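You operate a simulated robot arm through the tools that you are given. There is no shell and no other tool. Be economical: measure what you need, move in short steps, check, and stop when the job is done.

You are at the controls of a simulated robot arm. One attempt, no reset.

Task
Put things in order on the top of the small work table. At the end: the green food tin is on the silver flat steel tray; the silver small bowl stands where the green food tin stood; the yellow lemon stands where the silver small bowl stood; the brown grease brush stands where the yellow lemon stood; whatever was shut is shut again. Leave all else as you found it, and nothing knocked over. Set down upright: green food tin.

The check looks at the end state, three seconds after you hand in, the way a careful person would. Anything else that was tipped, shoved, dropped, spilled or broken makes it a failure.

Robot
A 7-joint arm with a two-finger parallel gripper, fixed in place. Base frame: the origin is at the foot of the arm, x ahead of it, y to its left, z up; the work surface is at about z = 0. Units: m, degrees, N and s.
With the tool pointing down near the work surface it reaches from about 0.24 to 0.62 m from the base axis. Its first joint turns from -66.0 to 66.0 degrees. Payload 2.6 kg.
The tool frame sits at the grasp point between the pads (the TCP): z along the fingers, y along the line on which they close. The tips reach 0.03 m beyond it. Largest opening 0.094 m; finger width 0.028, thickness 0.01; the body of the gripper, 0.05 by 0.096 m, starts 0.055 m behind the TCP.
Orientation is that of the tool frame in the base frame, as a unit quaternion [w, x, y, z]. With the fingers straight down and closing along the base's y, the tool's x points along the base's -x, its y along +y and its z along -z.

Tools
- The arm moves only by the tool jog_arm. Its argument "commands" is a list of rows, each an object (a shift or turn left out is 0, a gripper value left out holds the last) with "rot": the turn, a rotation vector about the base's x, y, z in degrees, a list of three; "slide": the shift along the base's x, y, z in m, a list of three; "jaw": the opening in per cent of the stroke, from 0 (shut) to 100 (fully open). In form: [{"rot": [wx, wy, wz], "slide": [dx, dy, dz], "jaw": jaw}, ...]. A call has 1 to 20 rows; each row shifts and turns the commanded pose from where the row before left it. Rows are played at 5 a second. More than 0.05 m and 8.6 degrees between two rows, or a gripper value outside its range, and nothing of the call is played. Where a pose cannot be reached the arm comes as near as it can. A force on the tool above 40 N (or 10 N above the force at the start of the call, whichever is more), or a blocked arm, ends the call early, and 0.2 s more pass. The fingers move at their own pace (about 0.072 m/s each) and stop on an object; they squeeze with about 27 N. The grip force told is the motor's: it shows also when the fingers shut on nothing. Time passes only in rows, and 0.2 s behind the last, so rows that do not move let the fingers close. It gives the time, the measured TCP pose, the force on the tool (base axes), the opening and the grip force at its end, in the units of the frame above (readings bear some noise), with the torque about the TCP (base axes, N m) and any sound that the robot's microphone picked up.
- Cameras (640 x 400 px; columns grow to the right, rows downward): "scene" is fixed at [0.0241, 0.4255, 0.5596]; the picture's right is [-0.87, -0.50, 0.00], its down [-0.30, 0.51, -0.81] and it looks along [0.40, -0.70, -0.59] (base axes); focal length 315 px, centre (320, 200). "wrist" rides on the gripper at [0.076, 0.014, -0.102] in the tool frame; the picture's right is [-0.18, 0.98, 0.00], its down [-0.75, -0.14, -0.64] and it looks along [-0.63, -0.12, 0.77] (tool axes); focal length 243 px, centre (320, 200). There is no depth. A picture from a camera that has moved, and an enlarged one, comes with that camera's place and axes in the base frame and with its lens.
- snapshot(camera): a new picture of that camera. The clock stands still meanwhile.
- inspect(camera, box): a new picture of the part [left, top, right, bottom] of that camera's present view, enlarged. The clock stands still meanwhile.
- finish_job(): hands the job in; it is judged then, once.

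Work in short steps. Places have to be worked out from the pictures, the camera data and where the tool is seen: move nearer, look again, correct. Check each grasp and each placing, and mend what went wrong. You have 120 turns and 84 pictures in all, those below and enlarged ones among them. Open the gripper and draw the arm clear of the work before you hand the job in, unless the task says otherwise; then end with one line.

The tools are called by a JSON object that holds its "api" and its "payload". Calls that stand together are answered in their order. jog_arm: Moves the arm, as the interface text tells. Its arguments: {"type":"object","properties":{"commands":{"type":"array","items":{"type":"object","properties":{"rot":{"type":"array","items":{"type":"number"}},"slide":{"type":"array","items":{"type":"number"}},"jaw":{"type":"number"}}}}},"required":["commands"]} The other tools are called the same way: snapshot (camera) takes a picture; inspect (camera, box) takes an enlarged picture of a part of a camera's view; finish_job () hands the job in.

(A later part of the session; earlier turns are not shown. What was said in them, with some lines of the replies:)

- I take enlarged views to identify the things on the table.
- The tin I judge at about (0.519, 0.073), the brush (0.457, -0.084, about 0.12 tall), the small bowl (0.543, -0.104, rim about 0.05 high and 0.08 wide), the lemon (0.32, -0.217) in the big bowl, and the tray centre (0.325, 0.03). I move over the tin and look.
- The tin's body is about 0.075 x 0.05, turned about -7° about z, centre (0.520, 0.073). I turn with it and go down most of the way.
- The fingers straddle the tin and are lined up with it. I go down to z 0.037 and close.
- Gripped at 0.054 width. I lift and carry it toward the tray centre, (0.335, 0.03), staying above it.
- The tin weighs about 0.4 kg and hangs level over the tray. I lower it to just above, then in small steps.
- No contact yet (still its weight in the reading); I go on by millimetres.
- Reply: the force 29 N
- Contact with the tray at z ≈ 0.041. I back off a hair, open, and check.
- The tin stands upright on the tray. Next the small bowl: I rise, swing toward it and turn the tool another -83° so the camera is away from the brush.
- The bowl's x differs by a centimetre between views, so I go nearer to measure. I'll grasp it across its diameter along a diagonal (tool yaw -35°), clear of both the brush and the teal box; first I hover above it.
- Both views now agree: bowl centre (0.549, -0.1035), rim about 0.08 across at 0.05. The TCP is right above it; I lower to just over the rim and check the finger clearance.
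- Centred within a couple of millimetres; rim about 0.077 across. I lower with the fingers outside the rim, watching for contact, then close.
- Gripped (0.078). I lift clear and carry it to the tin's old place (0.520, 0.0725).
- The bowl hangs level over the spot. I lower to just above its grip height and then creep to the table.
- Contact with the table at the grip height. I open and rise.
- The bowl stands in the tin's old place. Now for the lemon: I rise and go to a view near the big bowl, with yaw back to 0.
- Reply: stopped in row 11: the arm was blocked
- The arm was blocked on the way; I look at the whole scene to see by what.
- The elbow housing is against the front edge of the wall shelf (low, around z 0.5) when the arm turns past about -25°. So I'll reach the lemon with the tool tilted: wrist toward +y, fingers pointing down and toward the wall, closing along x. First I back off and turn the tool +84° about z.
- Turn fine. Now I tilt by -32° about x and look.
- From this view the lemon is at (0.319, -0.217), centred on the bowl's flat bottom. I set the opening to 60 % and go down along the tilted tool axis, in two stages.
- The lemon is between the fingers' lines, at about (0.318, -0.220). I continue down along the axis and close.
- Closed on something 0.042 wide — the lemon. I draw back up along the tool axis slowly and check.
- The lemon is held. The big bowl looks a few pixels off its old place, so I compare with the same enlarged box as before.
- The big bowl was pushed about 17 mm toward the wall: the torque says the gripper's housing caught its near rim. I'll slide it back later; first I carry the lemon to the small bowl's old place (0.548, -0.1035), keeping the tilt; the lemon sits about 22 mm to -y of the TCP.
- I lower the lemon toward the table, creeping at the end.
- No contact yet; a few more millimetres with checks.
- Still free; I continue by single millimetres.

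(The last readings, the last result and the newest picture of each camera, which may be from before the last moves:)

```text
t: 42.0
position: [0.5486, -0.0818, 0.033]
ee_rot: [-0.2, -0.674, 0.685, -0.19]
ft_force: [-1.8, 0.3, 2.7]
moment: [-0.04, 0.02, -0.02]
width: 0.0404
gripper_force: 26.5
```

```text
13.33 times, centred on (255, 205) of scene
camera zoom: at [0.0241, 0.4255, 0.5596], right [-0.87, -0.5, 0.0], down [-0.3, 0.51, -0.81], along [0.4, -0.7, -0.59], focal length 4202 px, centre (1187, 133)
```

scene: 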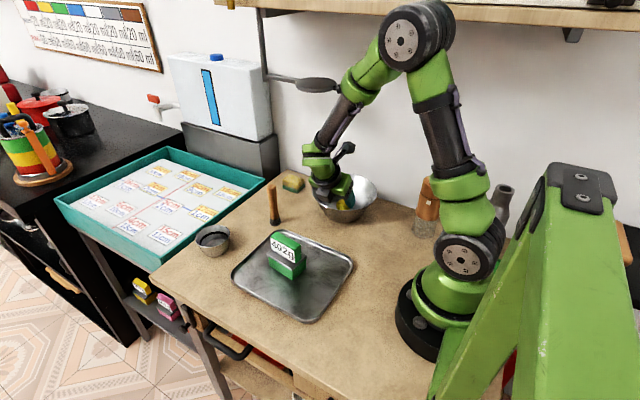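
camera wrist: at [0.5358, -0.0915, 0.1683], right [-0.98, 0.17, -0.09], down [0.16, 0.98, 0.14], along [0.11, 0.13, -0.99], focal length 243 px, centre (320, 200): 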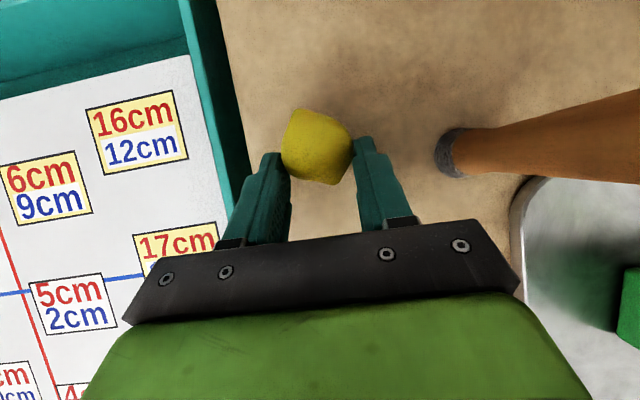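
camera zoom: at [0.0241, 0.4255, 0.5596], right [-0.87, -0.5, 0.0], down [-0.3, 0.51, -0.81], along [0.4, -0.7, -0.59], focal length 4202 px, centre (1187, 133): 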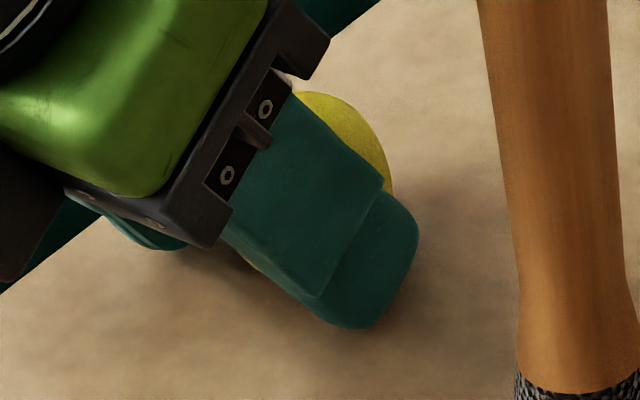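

Contact now; the lemon sits at about (0.545, -0.104). I open only to 60 % (the teal box is near) and draw back along the tool axis.

{"api": "jog_arm", "payload": {"commands": [{"jaw": 55}, {}, {}, {"slide": [0, 0.005, 0.009]}, {"slide": [0, 0.015, 0.026]}, {"slide": [0, 0.02, 0.035]}, {"slide": [0, 0.01, 0.04]}, {}]}}

{"api": "snapshot", "payload": {"camera": "wrist"}}

{"api": "inspect", "payload": {"camera": "scene", "box": [210, 150, 300, 230]}}

```text
t: 43.8
position: [0.5471, -0.0295, 0.1437]
ee_rot: [-0.201, -0.674, 0.685, -0.189]
ft_force: [-0.5, -0.2, -0.1]
moment: [0.01, 0.01, 0.0]
width: 0.0515
gripper_force: 0.1
```

```text
40 pictures are left
camera wrist: at [0.5348, -0.0404, 0.2693], right [-0.98, 0.17, -0.09], down [0.16, 0.98, 0.14], along [0.11, 0.13, -0.99], focal length 243 px, centre (320, 200)
```

wrist: 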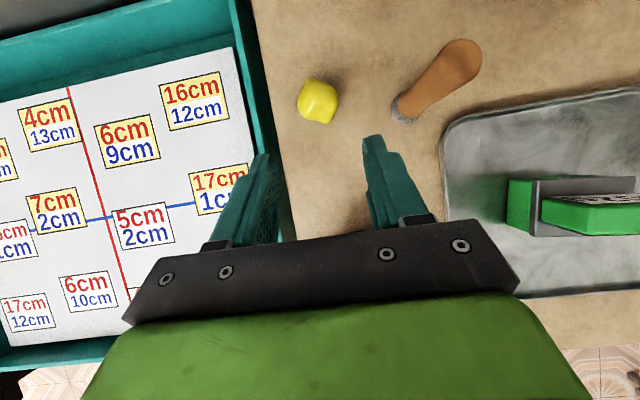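

```text
5.00 times, centred on (255, 190) of scene
camera zoom: at [0.0241, 0.4255, 0.5596], right [-0.87, -0.5, 0.0], down [-0.3, 0.51, -0.81], along [0.4, -0.7, -0.59], focal length 1576 px, centre (645, 250)
```

zoom: 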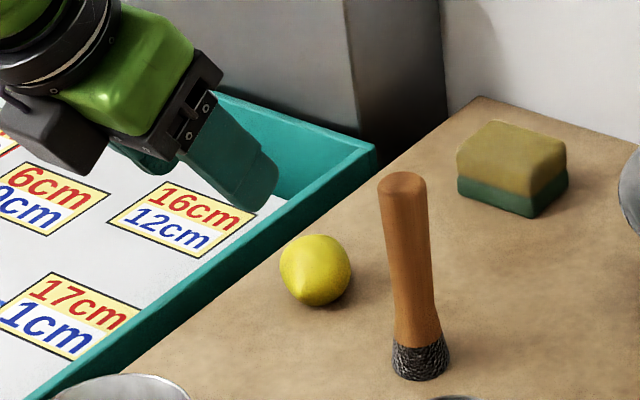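

The lemon rests at (0.5475, -0.104), just right. Before the brush I slide the big bowl back: I go over toward it and turn the tool -90° about its own (tilted) axis, so the fingers can straddle the near rim.

{"api": "jog_arm", "payload": {"commands": [{"slide": [0, 0.02, 0.05]}, {"slide": [-0.02, 0.0, 0.04]}, {"slide": [-0.04, 0, 0], "rot": [0, -4.336, -6.939]}, {"slide": [-0.04, 0, 0], "rot": [0, -4.336, -6.939]}, {"slide": [-0.04, 0, 0], "rot": [0, -4.336, -6.939]}, {"slide": [-0.04, -0.01, 0], "rot": [0, -4.336, -6.939]}, {"slide": [-0.04, -0.02, 0], "rot": [0, -4.336, -6.939]}, {"rot": [0, -4.336, -6.939]}, {"rot": [0, -4.336, -6.939]}, {"rot": [0, -4.336, -6.939]}, {"rot": [0, -4.336, -6.939]}, {"rot": [0, -4.336, -6.939]}, {"rot": [0, -4.336, -6.939]}, {"slide": [0, -0.04, -0.03]}, {}]}}

{"api": "snapshot", "payload": {"camera": "wrist"}}

{"api": "snapshot", "payload": {"camera": "scene"}}

```text
refused: row 1 steps farther than a row can; nothing moved
```

```text
38 pictures are left
camera wrist: at [0.5348, -0.0404, 0.2693], right [-0.98, 0.17, -0.09], down [0.16, 0.98, 0.14], along [0.11, 0.13, -0.99], focal length 243 px, centre (320, 200)
```

wrist: 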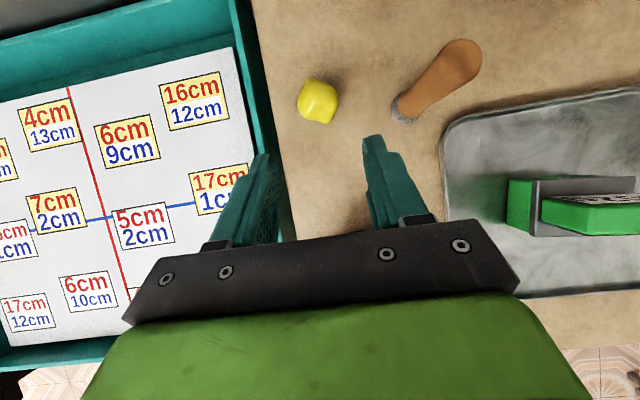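

```text
37 pictures are left
```

scene: 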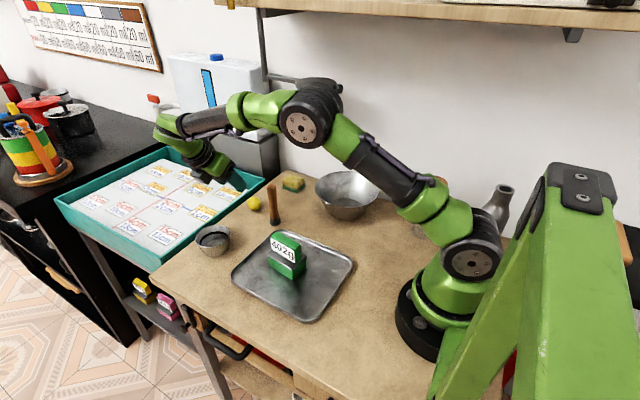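

The first row was too long (0.054 m); I repeat with a shorter one.

{"api": "jog_arm", "payload": {"commands": [{"slide": [0, 0.02, 0.04]}, {"slide": [-0.02, 0.0, 0.04]}, {"slide": [-0.04, 0, 0], "rot": [0, -4.336, -6.939]}, {"slide": [-0.04, 0, 0], "rot": [0, -4.336, -6.939]}, {"slide": [-0.04, 0, 0], "rot": [0, -4.336, -6.939]}, {"slide": [-0.04, -0.01, 0], "rot": [0, -4.336, -6.939]}, {"slide": [-0.04, -0.02, 0], "rot": [0, -4.336, -6.939]}, {"rot": [0, -4.336, -6.939]}, {"rot": [0, -4.336, -6.939]}, {"rot": [0, -4.336, -6.939]}, {"rot": [0, -4.336, -6.939]}, {"rot": [0, -4.336, -6.939]}, {"rot": [0, -4.336, -6.939]}, {"slide": [0, -0.03, -0.03]}, {}]}}

{"api": "snapshot", "payload": {"camera": "wrist"}}

{"api": "snapshot", "payload": {"camera": "scene"}}

```text
t: 47.0
position: [0.3281, -0.0712, 0.1927]
ee_rot: [0.002, 0.005, 0.964, -0.267]
ft_force: [0.8, 0.2, 1.3]
moment: [0.0, 0.02, 0.0]
width: 0.0519
gripper_force: 0.0
```

```text
36 pictures are left
camera wrist: at [0.2522, -0.005, 0.272], right [0.2, 0.84, -0.51], down [0.75, 0.2, 0.63], along [0.63, -0.5, -0.59], focal length 243 px, centre (320, 200)
```

wrist: 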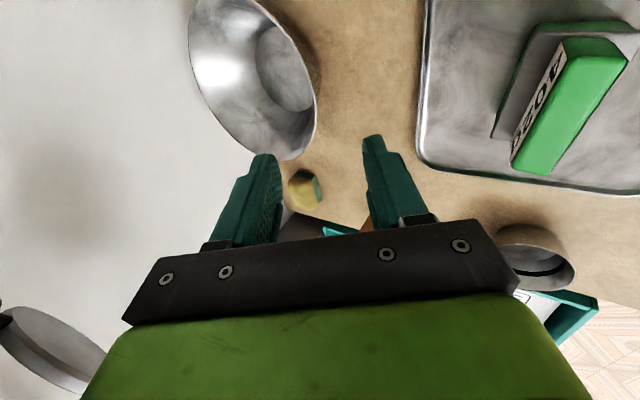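

```text
35 pictures are left
```

scene: 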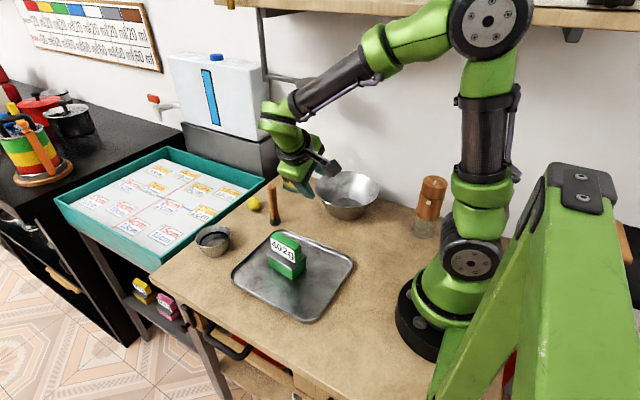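

The tool axis now lines up with the sloping near wall of the bowl; its near rim should be at about (0.318, -0.1475, 0.07). I approach along the axis and look shortly before.

{"api": "jog_arm", "payload": {"commands": [{"slide": [-0.01, -0.0195, -0.028]}, {"slide": [0, -0.0165, -0.028]}, {"slide": [0, -0.0165, -0.0265]}, {}]}}

{"api": "snapshot", "payload": {"camera": "wrist"}}

{"api": "inspect", "payload": {"camera": "scene", "box": [270, 120, 430, 240]}}

```text
t: 48.0
position: [0.3186, -0.1243, 0.1107]
ee_rot: [0.002, 0.005, 0.963, -0.268]
ft_force: [-0.5, -0.5, -0.1]
moment: [-0.01, 0.0, 0.0]
width: 0.0517
gripper_force: 0.1
```

```text
34 pictures are left
camera wrist: at [0.2423, -0.0582, 0.1895], right [0.2, 0.84, -0.51], down [0.75, 0.2, 0.63], along [0.63, -0.5, -0.59], focal length 243 px, centre (320, 200)
```

wrist: 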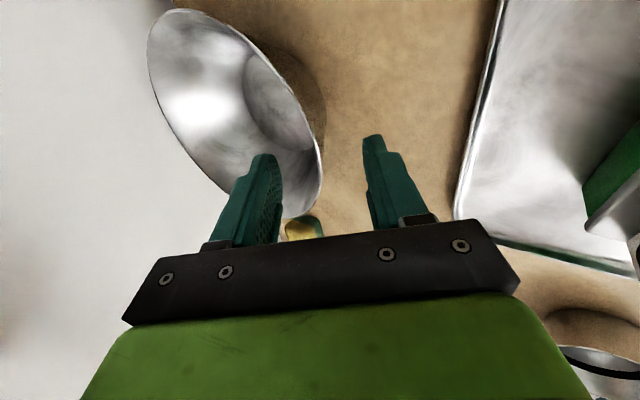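

```text
3.33 times, centred on (350, 180) of scene
camera zoom: at [0.0241, 0.4255, 0.5596], right [-0.87, -0.5, 0.0], down [-0.3, 0.51, -0.81], along [0.4, -0.7, -0.59], focal length 1050 px, centre (220, 267)
```

zoom: 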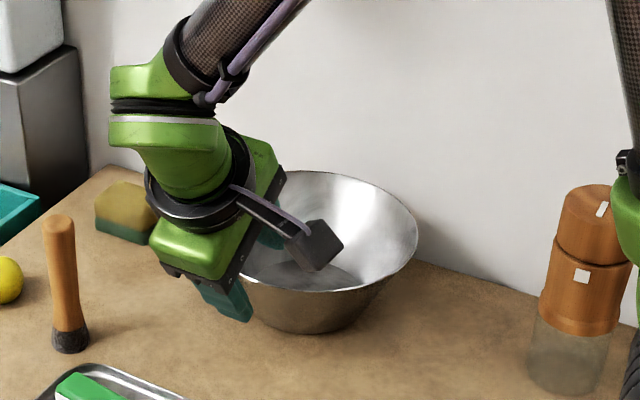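

The rim edge lies between the fingers. I go on along the axis and close gently around it.

{"api": "jog_arm", "payload": {"commands": [{"slide": [0, -0.0095, -0.016]}, {"slide": [0, -0.008, -0.0135]}, {}]}}

{"api": "snapshot", "payload": {"camera": "wrist"}}

```text
t: 48.8
position: [0.3178, -0.1419, 0.0805]
ee_rot: [0.003, 0.005, 0.964, -0.267]
ft_force: [0.2, -0.4, -0.1]
moment: [0.0, -0.03, -0.04]
width: 0.0517
gripper_force: 0.0
```

```text
32 pictures are left
camera wrist: at [0.243, -0.0757, 0.1599], right [0.19, 0.84, -0.51], down [0.75, 0.2, 0.63], along [0.63, -0.5, -0.59], focal length 243 px, centre (320, 200)
```

wrist: 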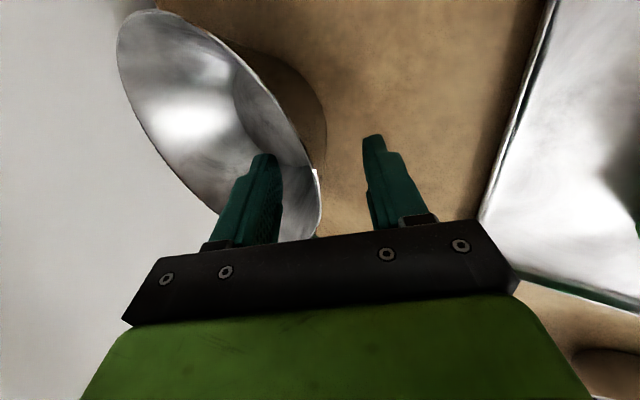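

I close on the rim.

{"api": "jog_arm", "payload": {"commands": [{"jaw": 0}, {}, {}, {}, {}]}}

{"api": "inspect", "payload": {"camera": "scene", "box": [270, 120, 430, 240]}}

```text
t: 50.0
position: [0.3175, -0.1411, 0.0805]
ee_rot: [0.002, 0.005, 0.963, -0.268]
ft_force: [0.8, -0.3, -0.6]
moment: [0.15, -0.04, -0.01]
width: 0.0024
gripper_force: 26.6
```

```text
3.33 times, centred on (350, 180) of scene
camera zoom: at [0.0241, 0.4255, 0.5596], right [-0.87, -0.5, 0.0], down [-0.3, 0.51, -0.81], along [0.4, -0.7, -0.59], focal length 1050 px, centre (220, 267)
```

zoom: 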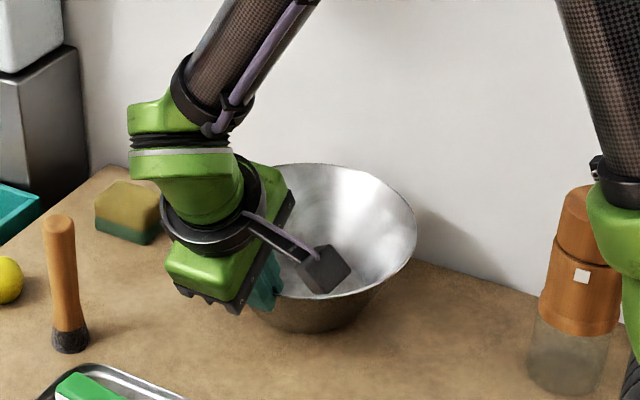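

The wall is held (2.4 mm). I slide the bowl +y by 15.5 mm in small steps.

{"api": "jog_arm", "payload": {"commands": [{"slide": [0, 0.004, 0]}, {"slide": [0, 0.004, 0]}, {"slide": [0, 0.004, 0]}, {"slide": [0, 0.0035, 0]}, {}]}}

{"api": "inspect", "payload": {"camera": "scene", "box": [270, 120, 430, 240]}}

```text
t: 51.2
position: [0.3185, -0.1262, 0.081]
ee_rot: [0.003, 0.005, 0.964, -0.267]
ft_force: [0.3, -0.1, 0.1]
moment: [0.13, 0.03, -0.02]
width: 0.0021
gripper_force: 27.1
```

```text
3.33 times, centred on (350, 180) of scene
camera zoom: at [0.0241, 0.4255, 0.5596], right [-0.87, -0.5, 0.0], down [-0.3, 0.51, -0.81], along [0.4, -0.7, -0.59], focal length 1050 px, centre (220, 267)
```

zoom: 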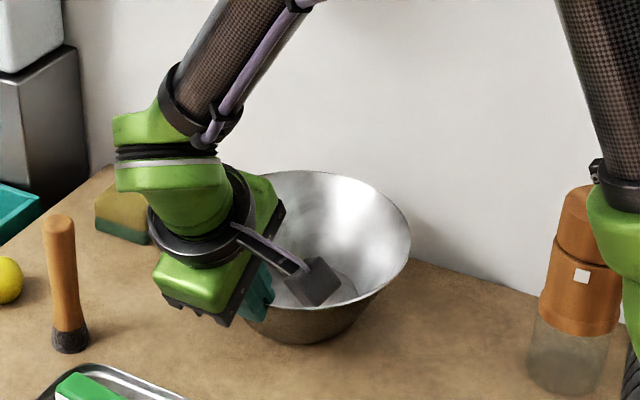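

The bowl moved back. I open, withdraw along the axis and compare with the first enlargement.

{"api": "jog_arm", "payload": {"commands": [{"jaw": 55}, {}, {}, {"slide": [0, 0.015, 0.025]}, {"slide": [0, 0.02, 0.034]}, {"slide": [0, 0.025, 0.042]}, {"slide": [0.03, 0.02, 0.02]}, {"slide": [0.03, 0.02, 0.02]}, {}]}}

{"api": "inspect", "payload": {"camera": "scene", "box": [270, 120, 430, 240]}}

```text
t: 53.2
position: [0.3788, -0.0254, 0.2228]
ee_rot: [0.002, 0.005, 0.963, -0.268]
ft_force: [-0.4, -0.4, 0.3]
moment: [0.0, -0.03, 0.02]
width: 0.0518
gripper_force: 0.0
```

```text
3.33 times, centred on (350, 180) of scene
camera zoom: at [0.0241, 0.4255, 0.5596], right [-0.87, -0.5, 0.0], down [-0.3, 0.51, -0.81], along [0.4, -0.7, -0.59], focal length 1050 px, centre (220, 267)
```

zoom: 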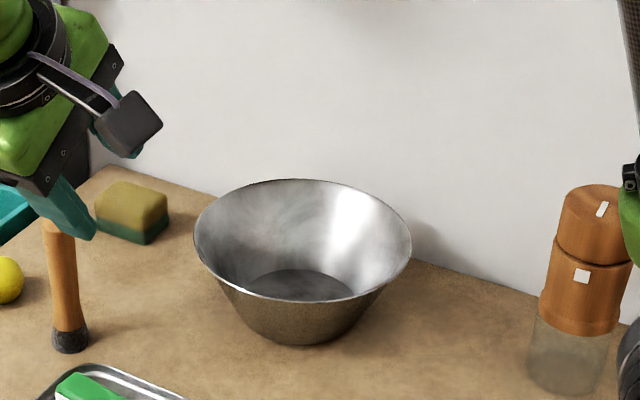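

The bowl is back to within a pixel of where it was. Now the brush: I turn the tool +90° about its axis again (fingers closing along x, pads in the vertical plane) and go to a viewing pose near the brush.

{"api": "jog_arm", "payload": {"commands": [{"slide": [0.02, 0.01, 0], "rot": [0, 4.336, 6.939]}, {"slide": [0.02, 0, 0], "rot": [0, 4.336, 6.939]}, {"slide": [0.02, 0, 0], "rot": [0, 4.336, 6.939]}, {"slide": [0.02, 0, 0], "rot": [0, 4.336, 6.939]}, {"rot": [0, 4.336, 6.939]}, {"rot": [0, 4.336, 6.939]}, {"rot": [0, 4.336, 6.939]}, {"rot": [0, 4.336, 6.939]}, {"rot": [0, 4.336, 6.939]}, {"rot": [0, 4.336, 6.939]}, {"rot": [0, 4.336, 6.939]}, {"slide": [0, 0, -0.03]}, {"slide": [0, 0, -0.03]}, {}]}}

{"api": "snapshot", "payload": {"camera": "wrist"}}

{"api": "inspect", "payload": {"camera": "scene", "box": [210, 140, 330, 230]}}

```text
t: 56.2
position: [0.4585, -0.0168, 0.1606]
ee_rot: [-0.199, -0.675, 0.684, -0.19]
ft_force: [0.6, -0.3, -0.3]
moment: [0.0, 0.0, -0.03]
width: 0.052
gripper_force: 0.1
```

```text
28 pictures are left
camera wrist: at [0.4453, -0.0269, 0.2885], right [-0.98, 0.17, -0.09], down [0.16, 0.98, 0.14], along [0.11, 0.13, -0.99], focal length 243 px, centre (320, 200)
```

wrist: 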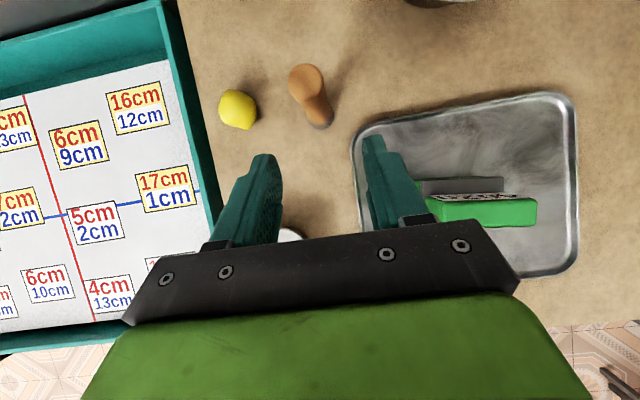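

```text
4.44 times, centred on (270, 185) of scene
camera zoom: at [0.0241, 0.4255, 0.5596], right [-0.87, -0.5, 0.0], down [-0.3, 0.51, -0.81], along [0.4, -0.7, -0.59], focal length 1401 px, centre (542, 267)
```

zoom: 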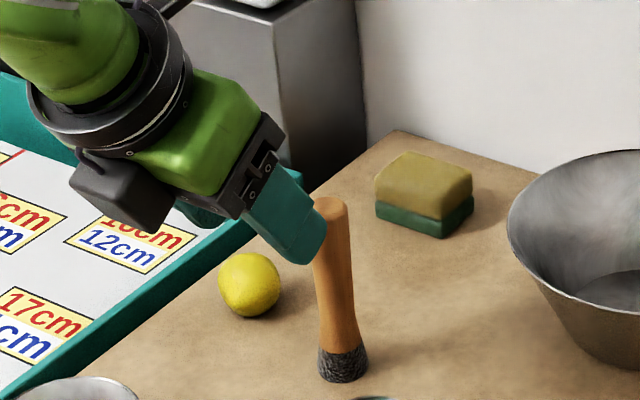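

The brush stands at (0.460, -0.085), upright. I go down to it along the tool axis, to hold the handle at z ≈ 0.078.

{"api": "jog_arm", "payload": {"commands": [{"slide": [0.0015, -0.022, -0.015]}, {"slide": [0, -0.018, -0.027]}, {"slide": [0, -0.014, -0.02]}, {"slide": [0, -0.014, -0.02]}, {}]}}

{"api": "snapshot", "payload": {"camera": "wrist"}}

{"api": "inspect", "payload": {"camera": "scene", "box": [210, 140, 330, 230]}}

```text
t: 57.4
position: [0.4591, -0.0844, 0.0806]
ee_rot: [-0.199, -0.675, 0.684, -0.19]
ft_force: [0.1, 0.7, -0.1]
moment: [0.0, 0.01, 0.05]
width: 0.0515
gripper_force: 0.0
```

```text
26 pictures are left
camera wrist: at [0.447, -0.0948, 0.2077], right [-0.98, 0.17, -0.09], down [0.16, 0.98, 0.14], along [0.11, 0.13, -0.99], focal length 243 px, centre (320, 200)
```

wrist: 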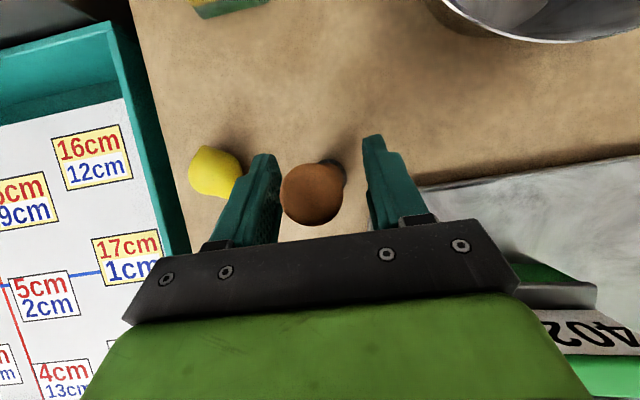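

```text
4.44 times, centred on (270, 185) of scene
camera zoom: at [0.0241, 0.4255, 0.5596], right [-0.87, -0.5, 0.0], down [-0.3, 0.51, -0.81], along [0.4, -0.7, -0.59], focal length 1401 px, centre (542, 267)
```

zoom: 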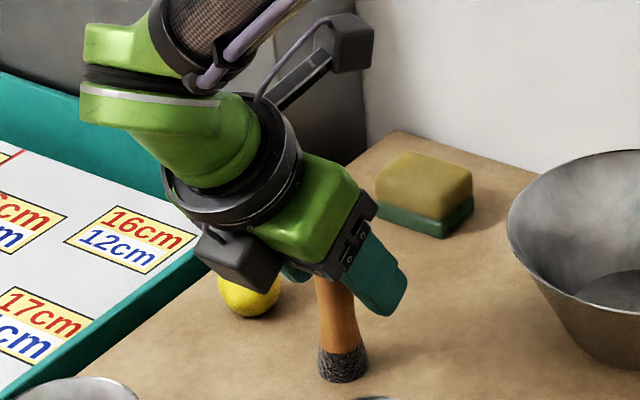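

The brush sits between the fingers, about 3.5 mm to +x of the middle; I centre on it and close.

{"api": "jog_arm", "payload": {"commands": [{"slide": [0.0035, 0, -0.002]}, {}, {"jaw": 40}, {"jaw": 30}, {"jaw": 0}, {}, {}, {}]}}

{"api": "snapshot", "payload": {"camera": "wrist"}}

{"api": "inspect", "payload": {"camera": "scene", "box": [210, 140, 330, 230]}}

```text
t: 59.2
position: [0.4632, -0.0835, 0.0793]
ee_rot: [-0.2, -0.675, 0.684, -0.19]
ft_force: [0.0, 0.2, 0.7]
moment: [0.02, -0.01, -0.02]
width: 0.0263
gripper_force: 27.2
```

```text
24 pictures are left
camera wrist: at [0.4504, -0.0945, 0.2058], right [-0.98, 0.17, -0.09], down [0.16, 0.98, 0.14], along [0.11, 0.13, -0.99], focal length 243 px, centre (320, 200)
```

wrist: 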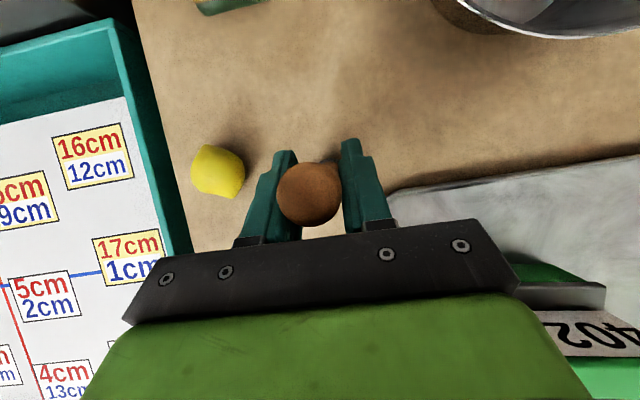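

```text
4.44 times, centred on (270, 185) of scene
camera zoom: at [0.0241, 0.4255, 0.5596], right [-0.87, -0.5, 0.0], down [-0.3, 0.51, -0.81], along [0.4, -0.7, -0.59], focal length 1401 px, centre (542, 267)
```

zoom: 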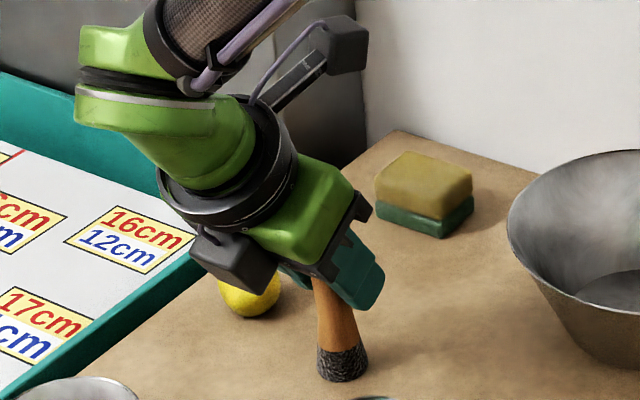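

Held at 0.026, still upright. I lift by 0.10 and carry it toward the big bowl, stopping at its near rim.

{"api": "jog_arm", "payload": {"commands": [{"slide": [0, 0, 0.02]}, {"slide": [0, 0, 0.04]}, {"slide": [0, 0, 0.035]}, {"slide": [-0.03, -0.01, 0]}, {"slide": [-0.035, -0.02, 0]}, {"slide": [-0.035, -0.025, 0]}, {"slide": [-0.033, -0.025, 0]}, {"slide": [-0.01, -0.025, 0]}, {}]}}

{"api": "snapshot", "payload": {"camera": "wrist"}}

{"api": "snapshot", "payload": {"camera": "scene"}}

```text
t: 61.2
position: [0.321, -0.1878, 0.1732]
ee_rot: [-0.199, -0.674, 0.685, -0.19]
ft_force: [0.9, 0.3, 0.1]
moment: [0.0, -0.02, 0.01]
width: 0.0269
gripper_force: 26.9
```

```text
22 pictures are left
camera wrist: at [0.3075, -0.1989, 0.2999], right [-0.98, 0.17, -0.09], down [0.16, 0.98, 0.14], along [0.11, 0.13, -0.99], focal length 243 px, centre (320, 200)
```

wrist: 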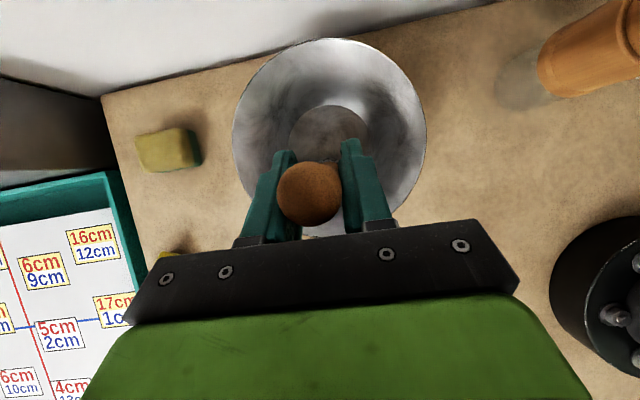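

```text
21 pictures are left
```

scene: 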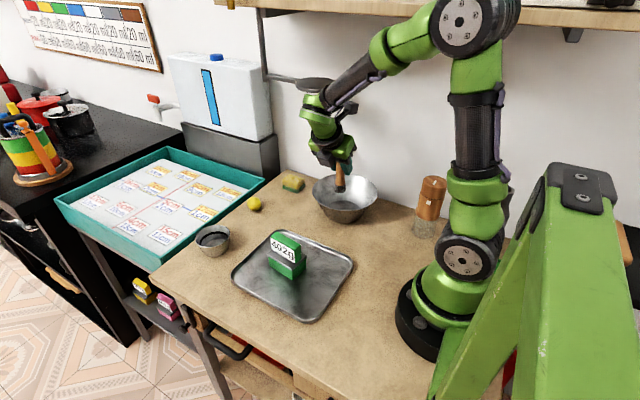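

The bowl's floor centre measures (0.318, -0.223). I move over it and check the brush from the scene before lowering.

{"api": "jog_arm", "payload": {"commands": [{"slide": [-0.001, -0.017, 0]}, {"slide": [-0.001, -0.016, -0.005]}, {}]}}

{"api": "inspect", "payload": {"camera": "scene", "box": [270, 120, 430, 240]}}

```text
t: 62.0
position: [0.3194, -0.2208, 0.1673]
ee_rot: [-0.199, -0.674, 0.686, -0.19]
ft_force: [-0.7, 0.8, -0.4]
moment: [-0.01, -0.01, 0.02]
width: 0.0268
gripper_force: 27.3
```

```text
3.33 times, centred on (350, 180) of scene
camera zoom: at [0.0241, 0.4255, 0.5596], right [-0.87, -0.5, 0.0], down [-0.3, 0.51, -0.81], along [0.4, -0.7, -0.59], focal length 1050 px, centre (220, 267)
```

zoom: 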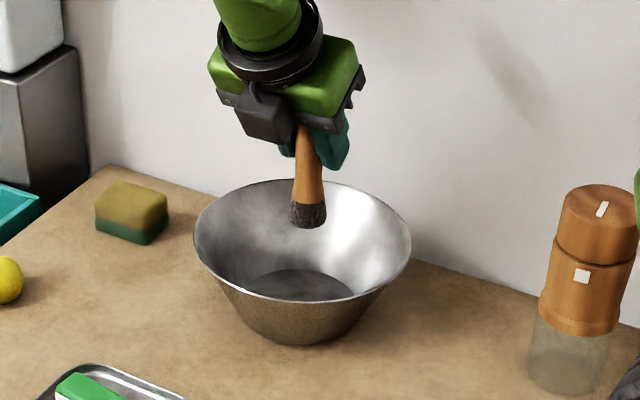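

The brush leans about 3° (foot toward -x); I correct that by -3° about y and lower it into the bowl to just over the floor.

{"api": "jog_arm", "payload": {"commands": [{"rot": [0, -3, 0], "slide": [0.001, -0.001, 0]}, {"slide": [0, 0, -0.03]}, {"slide": [0, 0, -0.03]}, {"slide": [0, 0, -0.016]}, {}]}}

{"api": "inspect", "payload": {"camera": "scene", "box": [270, 120, 430, 240]}}

```text
t: 63.2
position: [0.3199, -0.2235, 0.0908]
ee_rot: [-0.182, -0.668, 0.691, -0.207]
ft_force: [-0.2, 1.0, -2.0]
moment: [-0.01, 0.04, -0.02]
width: 0.0267
gripper_force: 26.4
```

```text
3.33 times, centred on (350, 180) of scene
camera zoom: at [0.0241, 0.4255, 0.5596], right [-0.87, -0.5, 0.0], down [-0.3, 0.51, -0.81], along [0.4, -0.7, -0.59], focal length 1050 px, centre (220, 267)
```

zoom: 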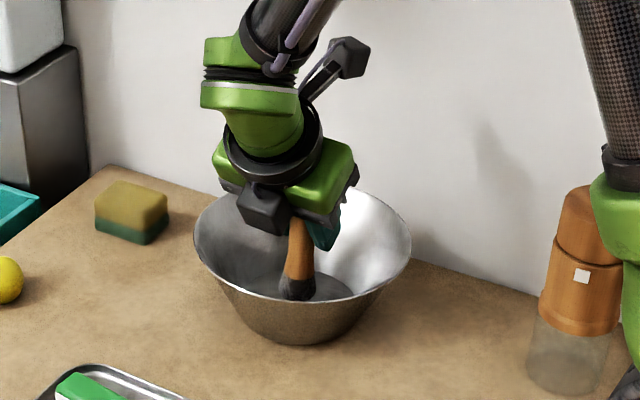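

The brush is now upright and the bowl unmoved. I creep down to contact.

{"api": "jog_arm", "payload": {"commands": [{"slide": [0, 0, -0.002]}, {"slide": [0, 0, -0.002]}, {}]}}

```text
t: 64.0
position: [0.3192, -0.2232, 0.087]
ee_rot: [-0.182, -0.67, 0.69, -0.207]
ft_force: [0.3, -0.2, -0.8]
moment: [0.01, 0.0, 0.0]
width: 0.0267
gripper_force: 27.5
```

{"api": "jog_arm", "payload": {"commands": [{"slide": [0, 0, -0.0015]}, {"slide": [0, 0, -0.001]}, {}]}}

```text
t: 64.8
position: [0.3189, -0.2224, 0.0857]
ee_rot: [-0.181, -0.67, 0.689, -0.208]
ft_force: [0.5, -0.5, 0.0]
moment: [-0.04, 0.01, 0.0]
width: 0.0266
gripper_force: 26.5
```

Not yet clearly touching; one millimetre at a time.

{"api": "jog_arm", "payload": {"commands": [{"slide": [0, 0, -0.001]}, {}, {}]}}

```text
t: 65.6
position: [0.3192, -0.2231, 0.084]
ee_rot: [-0.181, -0.669, 0.69, -0.208]
ft_force: [-0.7, -0.7, -1.7]
moment: [-0.03, 0.01, -0.01]
width: 0.0268
gripper_force: 26.9
```

{"api": "jog_arm", "payload": {"commands": [{"slide": [0, 0, -0.001]}, {}, {"slide": [0, 0, -0.001]}, {}]}}

{"api": "inspect", "payload": {"camera": "scene", "box": [310, 160, 380, 220]}}

```text
t: 66.6
position: [0.3193, -0.2227, 0.0826]
ee_rot: [-0.182, -0.669, 0.69, -0.208]
ft_force: [0.1, 0.4, 4.0]
moment: [0.01, 0.04, -0.02]
width: 0.0269
gripper_force: 27.3
```

```text
6.67 times, centred on (345, 190) of scene
camera zoom: at [0.0241, 0.4255, 0.5596], right [-0.87, -0.5, 0.0], down [-0.3, 0.51, -0.81], along [0.4, -0.7, -0.59], focal length 2101 px, centre (153, 267)
```

zoom: 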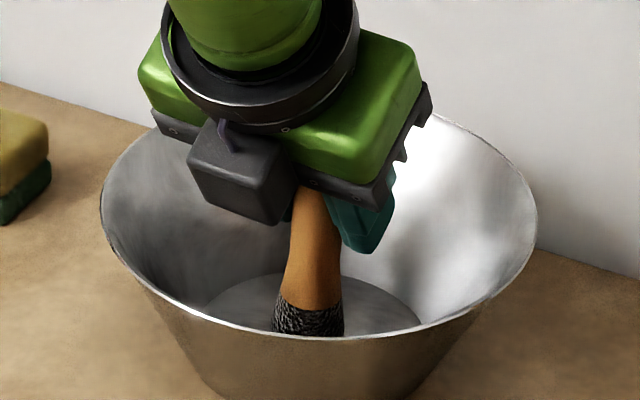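

Contact (about 5 N change). I open and withdraw along the tool axis.

{"api": "jog_arm", "payload": {"commands": [{"jaw": 40}, {"jaw": 60}, {}, {}, {"slide": [0, 0.008, 0.013]}, {"slide": [-0.001, 0.016, 0.025]}, {"slide": [-0.001, 0.021, 0.034]}, {"slide": [0, 0.021, 0.034]}, {"slide": [0.02, 0.03, 0.01]}, {}]}}

{"api": "snapshot", "payload": {"camera": "wrist"}}

{"api": "inspect", "payload": {"camera": "scene", "box": [270, 120, 430, 240]}}

```text
t: 68.8
position: [0.3379, -0.1266, 0.1982]
ee_rot: [-0.181, -0.67, 0.689, -0.208]
ft_force: [-0.6, -0.3, 0.6]
moment: [-0.02, -0.01, 0.01]
width: 0.0564
gripper_force: 0.0
```

```text
17 pictures are left
camera wrist: at [0.3176, -0.1367, 0.3249], right [-0.97, 0.17, -0.14], down [0.15, 0.98, 0.15], along [0.16, 0.13, -0.98], focal length 243 px, centre (320, 200)
```

wrist: 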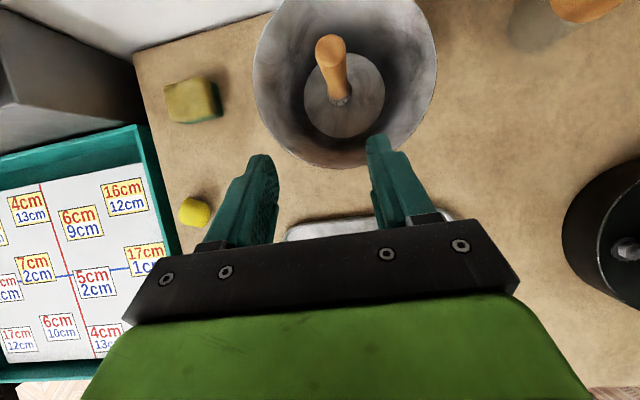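

```text
3.33 times, centred on (350, 180) of scene
camera zoom: at [0.0241, 0.4255, 0.5596], right [-0.87, -0.5, 0.0], down [-0.3, 0.51, -0.81], along [0.4, -0.7, -0.59], focal length 1050 px, centre (220, 267)
```

zoom: 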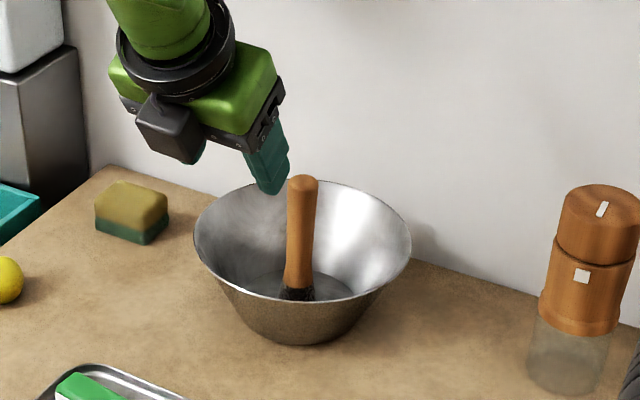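

The brush stands upright in the bowl, which is where it was. I draw the arm clear to near its starting place, undoing the tilt.

{"api": "jog_arm", "payload": {"commands": [{"slide": [0.02, 0.03, 0.02]}, {"slide": [0.03, 0.03, 0.03], "rot": [8, 0, 0]}, {"slide": [0.03, 0.02, 0.03], "rot": [8, 0, 0]}, {"slide": [0.01, 0.02, 0.01], "rot": [8, 0, 0]}, {"rot": [7, 0, 0]}, {"jaw": 100}, {}, {}, {}, {}]}}

{"api": "snapshot", "payload": {"camera": "scene"}}

{"api": "inspect", "payload": {"camera": "scene", "box": [180, 150, 400, 290]}}

```text
refused: row 2 steps farther than a row can; nothing moved
```

```text
15 pictures are left
```

scene: 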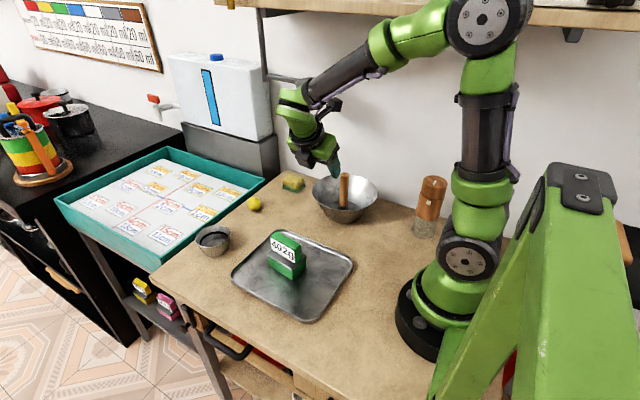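

```text
2.86 times, centred on (290, 220) of scene
camera zoom: at [0.0241, 0.4255, 0.5596], right [-0.87, -0.5, 0.0], down [-0.3, 0.51, -0.81], along [0.4, -0.7, -0.59], focal length 900 px, centre (406, 143)
```

zoom: 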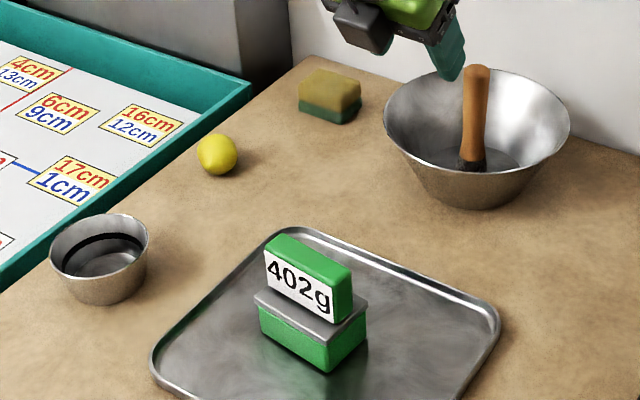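

Everything is in place; the withdrawal was refused for one long step, so I repeat it with shorter ones.

{"api": "jog_arm", "payload": {"commands": [{"slide": [0.02, 0.03, 0.02]}, {"slide": [0.02, 0.025, 0.02], "rot": [8, 0, 0]}, {"slide": [0.025, 0.02, 0.025], "rot": [8, 0, 0]}, {"slide": [0.02, 0.02, 0.02], "rot": [8, 0, 0]}, {"slide": [0.01, 0.01, 0.01], "rot": [7, 0, 0]}, {"jaw": 100}, {}, {}, {}, {}]}}

{"api": "snapshot", "payload": {"camera": "scene"}}

```text
t: 71.0
position: [0.4315, -0.0205, 0.2934]
ee_rot: [0.004, -0.693, 0.72, -0.016]
ft_force: [0.9, 0.4, 0.0]
moment: [-0.03, 0.01, -0.02]
width: 0.094
gripper_force: 0.0
```

```text
13 pictures are left
```

scene: 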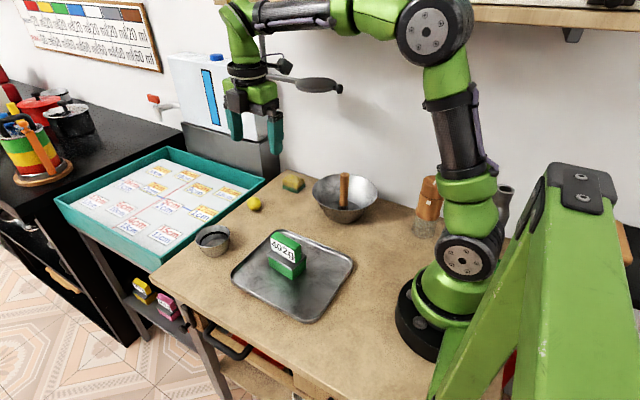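

The arm is clear and the gripper open; all four things stand where they should and the rest looks as it did at the start. I hand in.

{"api": "finish_job", "payload": {}}

```text
The job is handed in.
```

I handed the job in with the tin upright on the tray, the small bowl at the tin's old place, the lemon at the small bowl's old place, and the brush standing in the big bowl where the lemon was; the big bowl got pushed about 17 mm while I took out the lemon, and I slid it back to within about a pixel of its old place in the scene picture.
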